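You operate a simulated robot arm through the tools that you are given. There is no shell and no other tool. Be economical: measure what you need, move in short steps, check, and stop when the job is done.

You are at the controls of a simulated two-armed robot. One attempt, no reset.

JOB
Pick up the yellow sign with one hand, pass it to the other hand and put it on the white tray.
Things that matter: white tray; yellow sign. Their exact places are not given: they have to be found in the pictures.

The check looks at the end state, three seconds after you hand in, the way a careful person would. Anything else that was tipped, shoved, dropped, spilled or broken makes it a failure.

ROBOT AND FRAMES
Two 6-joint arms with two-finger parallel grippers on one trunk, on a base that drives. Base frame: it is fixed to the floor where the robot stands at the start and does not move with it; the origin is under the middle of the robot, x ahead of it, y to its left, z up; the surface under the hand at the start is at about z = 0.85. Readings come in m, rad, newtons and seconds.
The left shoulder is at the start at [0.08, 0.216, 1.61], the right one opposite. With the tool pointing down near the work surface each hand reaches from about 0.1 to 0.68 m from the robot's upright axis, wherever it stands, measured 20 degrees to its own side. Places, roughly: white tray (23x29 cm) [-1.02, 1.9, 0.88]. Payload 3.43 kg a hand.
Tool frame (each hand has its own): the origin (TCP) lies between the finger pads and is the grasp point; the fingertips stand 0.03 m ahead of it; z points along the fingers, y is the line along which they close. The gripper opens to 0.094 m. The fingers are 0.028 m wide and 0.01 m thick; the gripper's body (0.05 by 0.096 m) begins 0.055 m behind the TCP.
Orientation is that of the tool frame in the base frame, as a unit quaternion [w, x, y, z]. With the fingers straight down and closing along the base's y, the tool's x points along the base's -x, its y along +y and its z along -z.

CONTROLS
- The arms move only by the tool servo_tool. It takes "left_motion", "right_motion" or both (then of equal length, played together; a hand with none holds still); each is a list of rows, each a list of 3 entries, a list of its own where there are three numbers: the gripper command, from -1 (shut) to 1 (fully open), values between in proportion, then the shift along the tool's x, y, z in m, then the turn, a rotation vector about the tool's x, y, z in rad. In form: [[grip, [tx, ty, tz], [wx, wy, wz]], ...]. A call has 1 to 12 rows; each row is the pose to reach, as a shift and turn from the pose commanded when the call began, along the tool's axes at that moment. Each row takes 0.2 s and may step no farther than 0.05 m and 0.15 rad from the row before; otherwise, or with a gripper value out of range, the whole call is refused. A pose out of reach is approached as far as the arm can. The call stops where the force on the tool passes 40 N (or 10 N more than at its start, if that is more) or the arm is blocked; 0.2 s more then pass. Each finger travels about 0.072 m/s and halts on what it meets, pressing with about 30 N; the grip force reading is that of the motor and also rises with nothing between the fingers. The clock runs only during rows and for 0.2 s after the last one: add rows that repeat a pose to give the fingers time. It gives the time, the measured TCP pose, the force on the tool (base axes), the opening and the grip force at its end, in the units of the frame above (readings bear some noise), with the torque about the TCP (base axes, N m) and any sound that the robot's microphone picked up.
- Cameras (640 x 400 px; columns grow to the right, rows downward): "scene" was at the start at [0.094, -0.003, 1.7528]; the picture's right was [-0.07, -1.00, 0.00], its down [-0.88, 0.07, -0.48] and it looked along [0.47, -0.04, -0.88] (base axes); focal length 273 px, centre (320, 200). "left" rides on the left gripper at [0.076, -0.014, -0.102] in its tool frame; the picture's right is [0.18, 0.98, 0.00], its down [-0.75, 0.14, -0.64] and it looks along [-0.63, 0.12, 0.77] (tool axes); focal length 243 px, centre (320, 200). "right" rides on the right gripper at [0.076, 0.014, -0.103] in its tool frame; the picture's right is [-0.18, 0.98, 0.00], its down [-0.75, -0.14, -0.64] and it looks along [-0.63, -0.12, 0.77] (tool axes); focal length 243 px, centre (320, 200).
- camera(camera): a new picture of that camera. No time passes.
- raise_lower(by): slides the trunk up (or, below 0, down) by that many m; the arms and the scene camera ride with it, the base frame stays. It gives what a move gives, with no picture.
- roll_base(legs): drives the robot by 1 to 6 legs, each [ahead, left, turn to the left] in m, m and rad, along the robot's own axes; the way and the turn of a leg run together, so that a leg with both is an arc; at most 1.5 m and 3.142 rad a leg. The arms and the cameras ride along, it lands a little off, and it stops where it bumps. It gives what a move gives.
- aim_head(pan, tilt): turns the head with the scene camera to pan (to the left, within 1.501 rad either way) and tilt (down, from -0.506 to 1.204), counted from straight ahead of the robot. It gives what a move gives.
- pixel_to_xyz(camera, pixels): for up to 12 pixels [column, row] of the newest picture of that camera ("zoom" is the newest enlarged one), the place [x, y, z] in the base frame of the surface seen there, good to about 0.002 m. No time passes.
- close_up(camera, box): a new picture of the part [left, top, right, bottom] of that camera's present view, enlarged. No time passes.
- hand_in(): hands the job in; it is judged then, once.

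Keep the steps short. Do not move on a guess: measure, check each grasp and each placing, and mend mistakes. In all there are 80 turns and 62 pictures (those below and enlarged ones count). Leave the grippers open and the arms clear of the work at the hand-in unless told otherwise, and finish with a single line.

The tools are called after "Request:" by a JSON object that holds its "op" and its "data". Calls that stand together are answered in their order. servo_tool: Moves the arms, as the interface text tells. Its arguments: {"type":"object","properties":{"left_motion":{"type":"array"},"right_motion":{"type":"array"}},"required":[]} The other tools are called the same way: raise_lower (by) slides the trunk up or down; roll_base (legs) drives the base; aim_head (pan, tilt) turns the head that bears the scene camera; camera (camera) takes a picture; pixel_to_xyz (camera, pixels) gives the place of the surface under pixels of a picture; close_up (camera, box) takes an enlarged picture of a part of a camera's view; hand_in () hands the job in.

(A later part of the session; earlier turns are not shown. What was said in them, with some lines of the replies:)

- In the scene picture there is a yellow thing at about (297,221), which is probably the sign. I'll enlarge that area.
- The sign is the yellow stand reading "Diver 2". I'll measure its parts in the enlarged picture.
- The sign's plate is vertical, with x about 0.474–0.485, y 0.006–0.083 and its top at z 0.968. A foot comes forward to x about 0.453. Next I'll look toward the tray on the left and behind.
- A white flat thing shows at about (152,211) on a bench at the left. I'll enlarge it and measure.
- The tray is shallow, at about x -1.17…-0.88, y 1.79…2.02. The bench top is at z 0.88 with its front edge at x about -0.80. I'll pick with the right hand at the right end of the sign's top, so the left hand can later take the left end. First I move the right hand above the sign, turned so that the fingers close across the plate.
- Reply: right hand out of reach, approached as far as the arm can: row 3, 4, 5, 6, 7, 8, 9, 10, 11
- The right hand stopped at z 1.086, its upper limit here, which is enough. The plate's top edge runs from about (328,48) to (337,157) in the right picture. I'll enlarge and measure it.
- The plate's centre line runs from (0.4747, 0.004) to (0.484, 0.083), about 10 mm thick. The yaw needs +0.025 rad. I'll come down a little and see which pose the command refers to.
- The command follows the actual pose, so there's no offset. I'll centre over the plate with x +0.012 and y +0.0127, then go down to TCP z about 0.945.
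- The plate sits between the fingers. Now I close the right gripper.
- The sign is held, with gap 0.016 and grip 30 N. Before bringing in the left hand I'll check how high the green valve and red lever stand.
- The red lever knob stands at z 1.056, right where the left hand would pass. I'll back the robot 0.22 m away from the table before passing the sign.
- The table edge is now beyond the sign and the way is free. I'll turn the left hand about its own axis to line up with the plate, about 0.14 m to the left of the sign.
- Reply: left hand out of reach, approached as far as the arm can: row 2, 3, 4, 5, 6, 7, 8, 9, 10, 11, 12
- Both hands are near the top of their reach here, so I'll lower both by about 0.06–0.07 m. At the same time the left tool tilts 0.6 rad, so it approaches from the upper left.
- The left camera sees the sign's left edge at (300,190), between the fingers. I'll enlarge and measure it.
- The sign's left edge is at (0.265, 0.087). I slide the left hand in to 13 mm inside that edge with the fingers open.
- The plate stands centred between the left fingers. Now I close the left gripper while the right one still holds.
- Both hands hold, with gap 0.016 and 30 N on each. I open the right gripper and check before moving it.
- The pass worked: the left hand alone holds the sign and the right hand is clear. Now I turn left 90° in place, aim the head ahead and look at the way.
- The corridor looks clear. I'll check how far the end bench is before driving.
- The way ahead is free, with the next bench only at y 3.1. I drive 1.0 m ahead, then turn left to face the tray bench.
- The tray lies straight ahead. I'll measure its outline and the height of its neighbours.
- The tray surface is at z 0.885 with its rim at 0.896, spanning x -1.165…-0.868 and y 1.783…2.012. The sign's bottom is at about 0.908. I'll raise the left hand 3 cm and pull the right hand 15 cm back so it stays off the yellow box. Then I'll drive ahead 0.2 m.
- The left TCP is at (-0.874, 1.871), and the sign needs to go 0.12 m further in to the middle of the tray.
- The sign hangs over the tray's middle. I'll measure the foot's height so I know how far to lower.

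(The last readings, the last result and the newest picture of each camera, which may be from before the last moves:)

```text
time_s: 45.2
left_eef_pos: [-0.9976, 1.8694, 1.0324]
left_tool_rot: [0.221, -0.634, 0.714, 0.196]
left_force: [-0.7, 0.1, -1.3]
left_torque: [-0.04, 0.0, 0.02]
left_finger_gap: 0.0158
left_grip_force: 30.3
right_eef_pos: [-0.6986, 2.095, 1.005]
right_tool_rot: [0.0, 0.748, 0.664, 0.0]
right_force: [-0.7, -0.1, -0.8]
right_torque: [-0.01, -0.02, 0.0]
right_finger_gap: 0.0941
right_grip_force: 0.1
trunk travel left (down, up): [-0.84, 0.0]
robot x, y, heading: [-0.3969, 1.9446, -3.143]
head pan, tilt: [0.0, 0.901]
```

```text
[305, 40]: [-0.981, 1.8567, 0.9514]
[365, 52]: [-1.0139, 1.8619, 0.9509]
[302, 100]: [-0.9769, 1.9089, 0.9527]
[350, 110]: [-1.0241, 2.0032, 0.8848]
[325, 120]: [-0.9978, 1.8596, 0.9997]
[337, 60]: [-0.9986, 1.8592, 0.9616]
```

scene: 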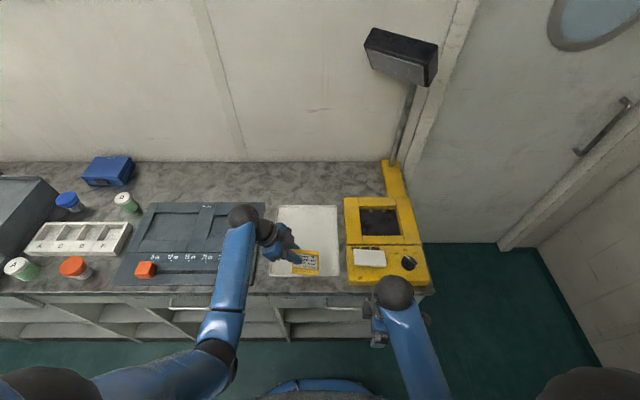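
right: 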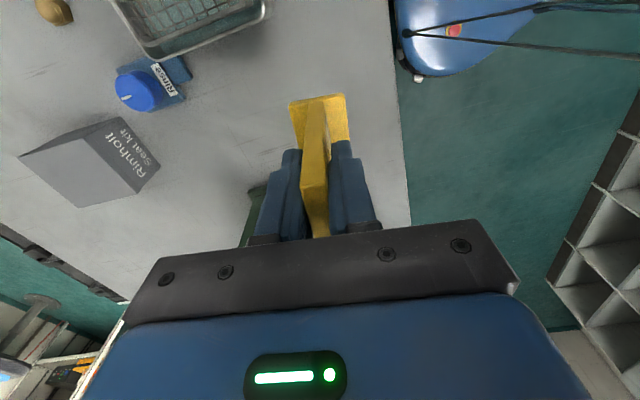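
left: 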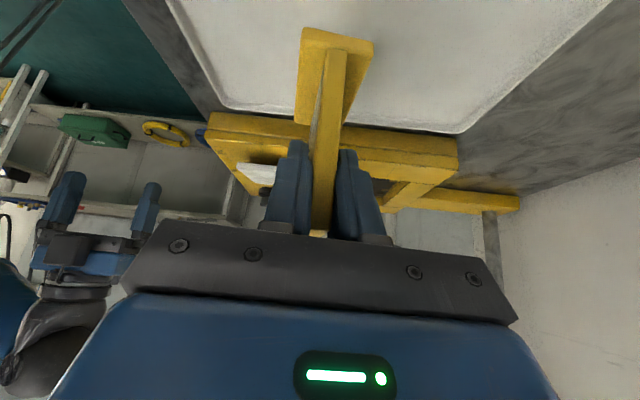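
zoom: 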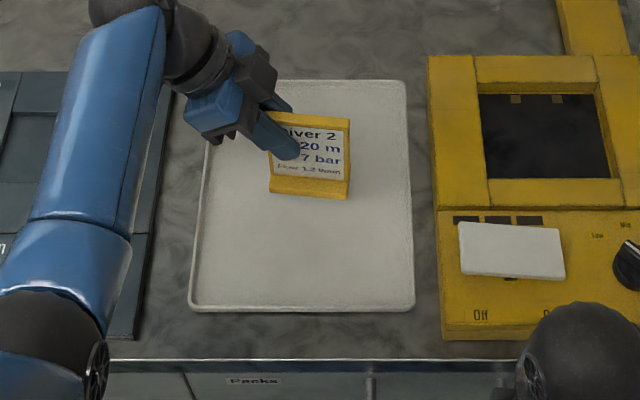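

The foot's top is level at z 0.952, so its bottom is at 0.940, about 55 mm over the tray. I lower 50 mm first.

Request:
{"op": "servo_tool", "data": {"left_motion": [[-1, [0.0094, 0, 0.0138], [0, 0, 0]], [-1, [0.0188, 0, 0.0275], [0, 0, 0]], [-1, [0.0255, 0, 0.0371], [0, 0, 0]], [-1, [0.0283, 0, 0.0413], [0, 0, 0]], [-1, [0.0283, 0, 0.0413], [0, 0, 0]]]}}

Request:
{"op": "close_up", "data": {"camera": "left", "box": [260, 10, 420, 110]}}

Request:
{"op": "pixel_to_xyz", "data": {"camera": "zoom", "pixels": [[180, 120], [420, 170], [430, 100], [300, 160]]}}

```text
time_s: 46.4
left_eef_pos: [-0.9978, 1.8694, 0.9813]
left_tool_rot: [0.221, -0.635, 0.714, 0.195]
left_force: [0.3, 0.4, -0.2]
left_torque: [-0.07, 0.01, -0.01]
left_finger_gap: 0.0157
left_grip_force: 29.4
right_eef_pos: [-0.6983, 2.0956, 1.0051]
right_tool_rot: [0.0, 0.748, 0.664, 0.0]
right_force: [0.4, 0.1, -0.2]
right_torque: [0.01, -0.03, 0.03]
right_finger_gap: 0.0943
right_grip_force: 0.0
trunk travel left (down, up): [-0.84, 0.0]
robot x, y, heading: [-0.3962, 1.9464, -3.145]
head pan, tilt: [0.0, 0.901]
```

```text
4.00 times, centred on (340, 60) of left
```

zoom: 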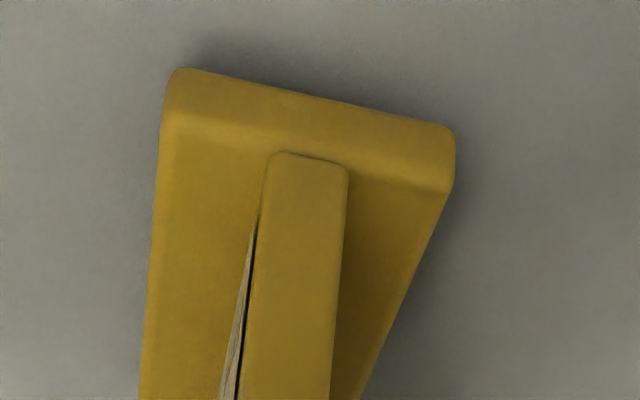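

```text
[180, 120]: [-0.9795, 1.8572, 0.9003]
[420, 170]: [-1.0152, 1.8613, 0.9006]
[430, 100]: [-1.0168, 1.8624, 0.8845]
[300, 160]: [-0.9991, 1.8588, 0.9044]
```

About 3–4 mm are left. I lower in 1 mm rows, 5 mm in all, and watch the force.

Request:
{"op": "servo_tool", "data": {"left_motion": [[-1, [0.0006, 0, 0.0008], [0, 0, 0]], [-1, [0.0011, 0, 0.0017], [0, 0, 0]], [-1, [0.0017, 0, 0.0025], [0, 0, 0]], [-1, [0.0023, 0, 0.0033], [0, 0, 0]], [-1, [0.0025, 0, 0.0037], [0, 0, 0]], [-1, [0.0025, 0, 0.0037], [0, 0, 0]]]}}

```text
time_s: 47.8
left_eef_pos: [-0.998, 1.8704, 0.9777]
left_tool_rot: [0.221, -0.635, 0.714, 0.196]
left_force: [-0.8, -0.3, -0.5]
left_torque: [0.0, 0.01, 0.04]
left_finger_gap: 0.016
left_grip_force: 29.8
right_eef_pos: [-0.7, 2.0951, 1.0043]
right_tool_rot: [0.0, 0.748, 0.664, 0.0]
right_force: [0.0, 0.7, 0.7]
right_torque: [0.0, -0.01, 0.03]
right_finger_gap: 0.094
right_grip_force: 0.0
trunk travel left (down, up): [-0.84, 0.0]
robot x, y, heading: [-0.3972, 1.9448, -3.141]
head pan, tilt: [0.0, 0.901]
```

No contact yet, so I go another 2 mm in half-millimetre rows.

Request:
{"op": "servo_tool", "data": {"left_motion": [[-1, [0.0003, 0, 0.0004], [0, 0, 0]], [-1, [0.0006, 0, 0.0008], [0, 0, 0]], [-1, [0.0008, 0, 0.0012], [0, 0, 0]], [-1, [0.0011, 0, 0.0017], [0, 0, 0]], [-1, [0.0011, 0, 0.0017], [0, 0, 0]]]}}

Request:
{"op": "close_up", "data": {"camera": "left", "box": [260, 10, 420, 110]}}

Request:
{"op": "pixel_to_xyz", "data": {"camera": "zoom", "pixels": [[180, 125], [420, 175], [400, 160], [200, 150], [180, 300], [350, 350]]}}

```text
time_s: 49.0
left_eef_pos: [-0.9977, 1.8717, 0.9779]
left_tool_rot: [0.22, -0.635, 0.714, 0.197]
left_force: [1.3, -1.9, 7.7]
left_torque: [0.36, -0.11, -0.04]
left_finger_gap: 0.0158
left_grip_force: 29.3
right_eef_pos: [-0.699, 2.0943, 1.0044]
right_tool_rot: [0.0, 0.747, 0.665, 0.0]
right_force: [-0.5, -0.1, 0.3]
right_torque: [0.03, -0.04, 0.0]
right_finger_gap: 0.094
right_grip_force: 0.0
trunk travel left (down, up): [-0.84, 0.0]
robot x, y, heading: [-0.3982, 1.9399, -3.141]
head pan, tilt: [0.0, 0.901]
```

```text
4.00 times, centred on (340, 60) of left
```

zoom: 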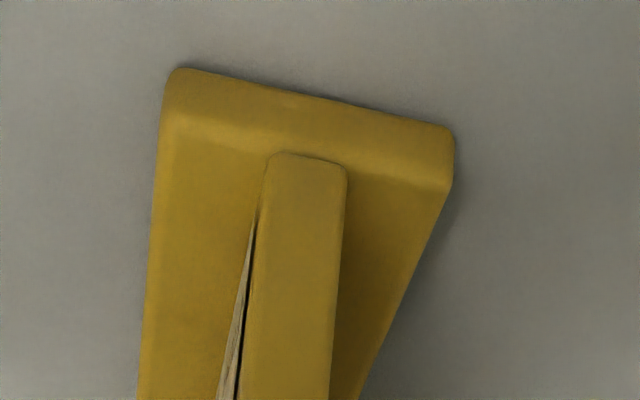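

```text
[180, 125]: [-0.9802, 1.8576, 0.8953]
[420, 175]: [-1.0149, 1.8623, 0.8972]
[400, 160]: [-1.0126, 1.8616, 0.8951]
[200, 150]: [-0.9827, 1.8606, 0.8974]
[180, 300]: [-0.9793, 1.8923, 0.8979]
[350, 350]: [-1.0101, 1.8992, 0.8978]
```

There is contact (7.7 N), and the foot's top at 0.897 matches the sign standing on the tray. I open the left gripper.

Request:
{"op": "servo_tool", "data": {"left_motion": [[1, [0, 0, 0], [0, 0, 0]], [1, [0, 0, 0], [0, 0, 0]], [1, [0, 0, 0], [0, 0, 0]], [1, [0, 0, 0], [0, 0, 0]], [1, [0, 0, 0], [0, 0, 0]]]}}

Request:
{"op": "camera", "data": {"camera": "left"}}

```text
time_s: 50.2
left_eef_pos: [-0.9977, 1.8704, 0.9767]
left_tool_rot: [0.221, -0.635, 0.714, 0.196]
left_force: [-0.9, -0.2, 0.0]
left_torque: [0.01, -0.01, 0.05]
left_finger_gap: 0.0941
left_grip_force: 0.0
right_eef_pos: [-0.6992, 2.0947, 1.0062]
right_tool_rot: [0.0, 0.748, 0.664, 0.0]
right_force: [0.3, -0.7, -0.7]
right_torque: [0.0, 0.01, -0.01]
right_finger_gap: 0.094
right_grip_force: 0.0
trunk travel left (down, up): [-0.84, 0.0]
robot x, y, heading: [-0.3991, 1.9466, -3.143]
head pan, tilt: [0.0, 0.901]
```

```text
27 pictures are left
```

left: 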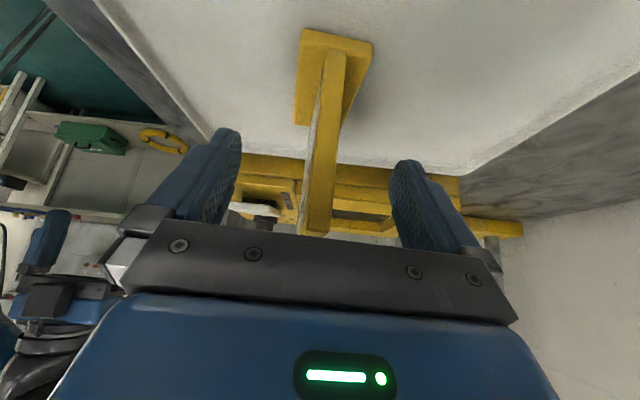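

The sign stands free between the open fingers. I back the left hand out along its own axis, up and to the left, by 0.11 m.

Request:
{"op": "servo_tool", "data": {"left_motion": [[1, [0, 0, -0.02], [0, 0, 0]], [1, [0, 0, -0.05], [0, 0, 0]], [1, [0, 0, -0.08], [0, 0, 0]], [1, [0, 0, -0.11], [0, 0, 0]], [1, [0, 0, -0.11], [0, 0, 0]]]}}

Request:
{"op": "close_up", "data": {"camera": "scene", "box": [210, 180, 410, 305]}}

```text
time_s: 51.4
left_eef_pos: [-1.0039, 1.8093, 1.0677]
left_tool_rot: [0.22, -0.635, 0.714, 0.197]
left_force: [-0.1, 0.4, -0.7]
left_torque: [0.01, 0.01, 0.02]
left_finger_gap: 0.0941
left_grip_force: 0.0
right_eef_pos: [-0.6981, 2.0961, 1.0051]
right_tool_rot: [0.0, 0.748, 0.664, 0.0]
right_force: [-1.2, -0.1, 0.4]
right_torque: [-0.01, 0.01, 0.02]
right_finger_gap: 0.0939
right_grip_force: 0.1
trunk travel left (down, up): [-0.84, 0.0]
robot x, y, heading: [-0.3992, 1.942, -3.142]
head pan, tilt: [0.0, 0.901]
```

```text
3.20 times, centred on (310, 242) of scene
```

zoom: 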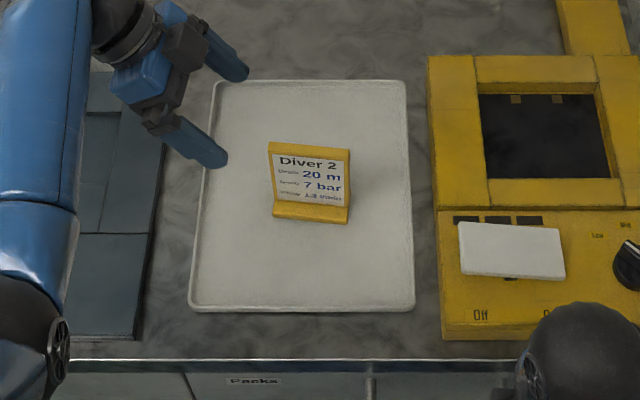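

The sign stands upright in the middle of the tray. I move the left hand a little farther aside at the same height and look once more.

Request:
{"op": "servo_tool", "data": {"left_motion": [[1, [0.033, 0, -0.022], [0, 0, 0]], [1, [0.066, 0, -0.045], [0, 0, 0]], [1, [0.066, 0, -0.045], [0, 0, 0]]]}}

Request:
{"op": "camera", "data": {"camera": "scene"}}

```text
time_s: 52.2
left_eef_pos: [-1.014, 1.7291, 1.0667]
left_tool_rot: [0.221, -0.635, 0.714, 0.197]
left_force: [-1.0, 0.1, 0.6]
left_torque: [0.01, 0.03, 0.02]
left_finger_gap: 0.094
left_grip_force: 0.1
right_eef_pos: [-0.6977, 2.0949, 1.0042]
right_tool_rot: [0.0, 0.747, 0.664, 0.0]
right_force: [-0.3, -0.6, 0.7]
right_torque: [0.03, 0.04, 0.02]
right_finger_gap: 0.0941
right_grip_force: 0.2
trunk travel left (down, up): [-0.84, 0.0]
robot x, y, heading: [-0.3976, 1.9419, -3.142]
head pan, tilt: [0.0, 0.901]
```

```text
25 pictures are left
```

scene: 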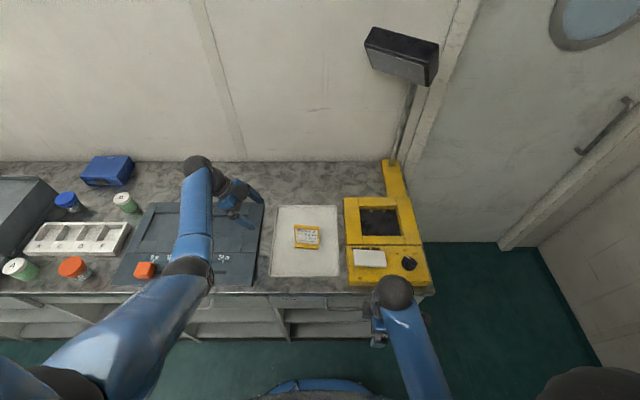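

The sign stands on the tray, the hands are clear with both grippers open, and the neighbouring things are unmoved. I hand in.

Request:
{"op": "hand_in", "data": {}}

```text
The job is handed in.
```

The yellow sign was picked up by the right hand, passed to the left and set upright on the white tray; I saw nothing else moved, and the result of the check was not shown.
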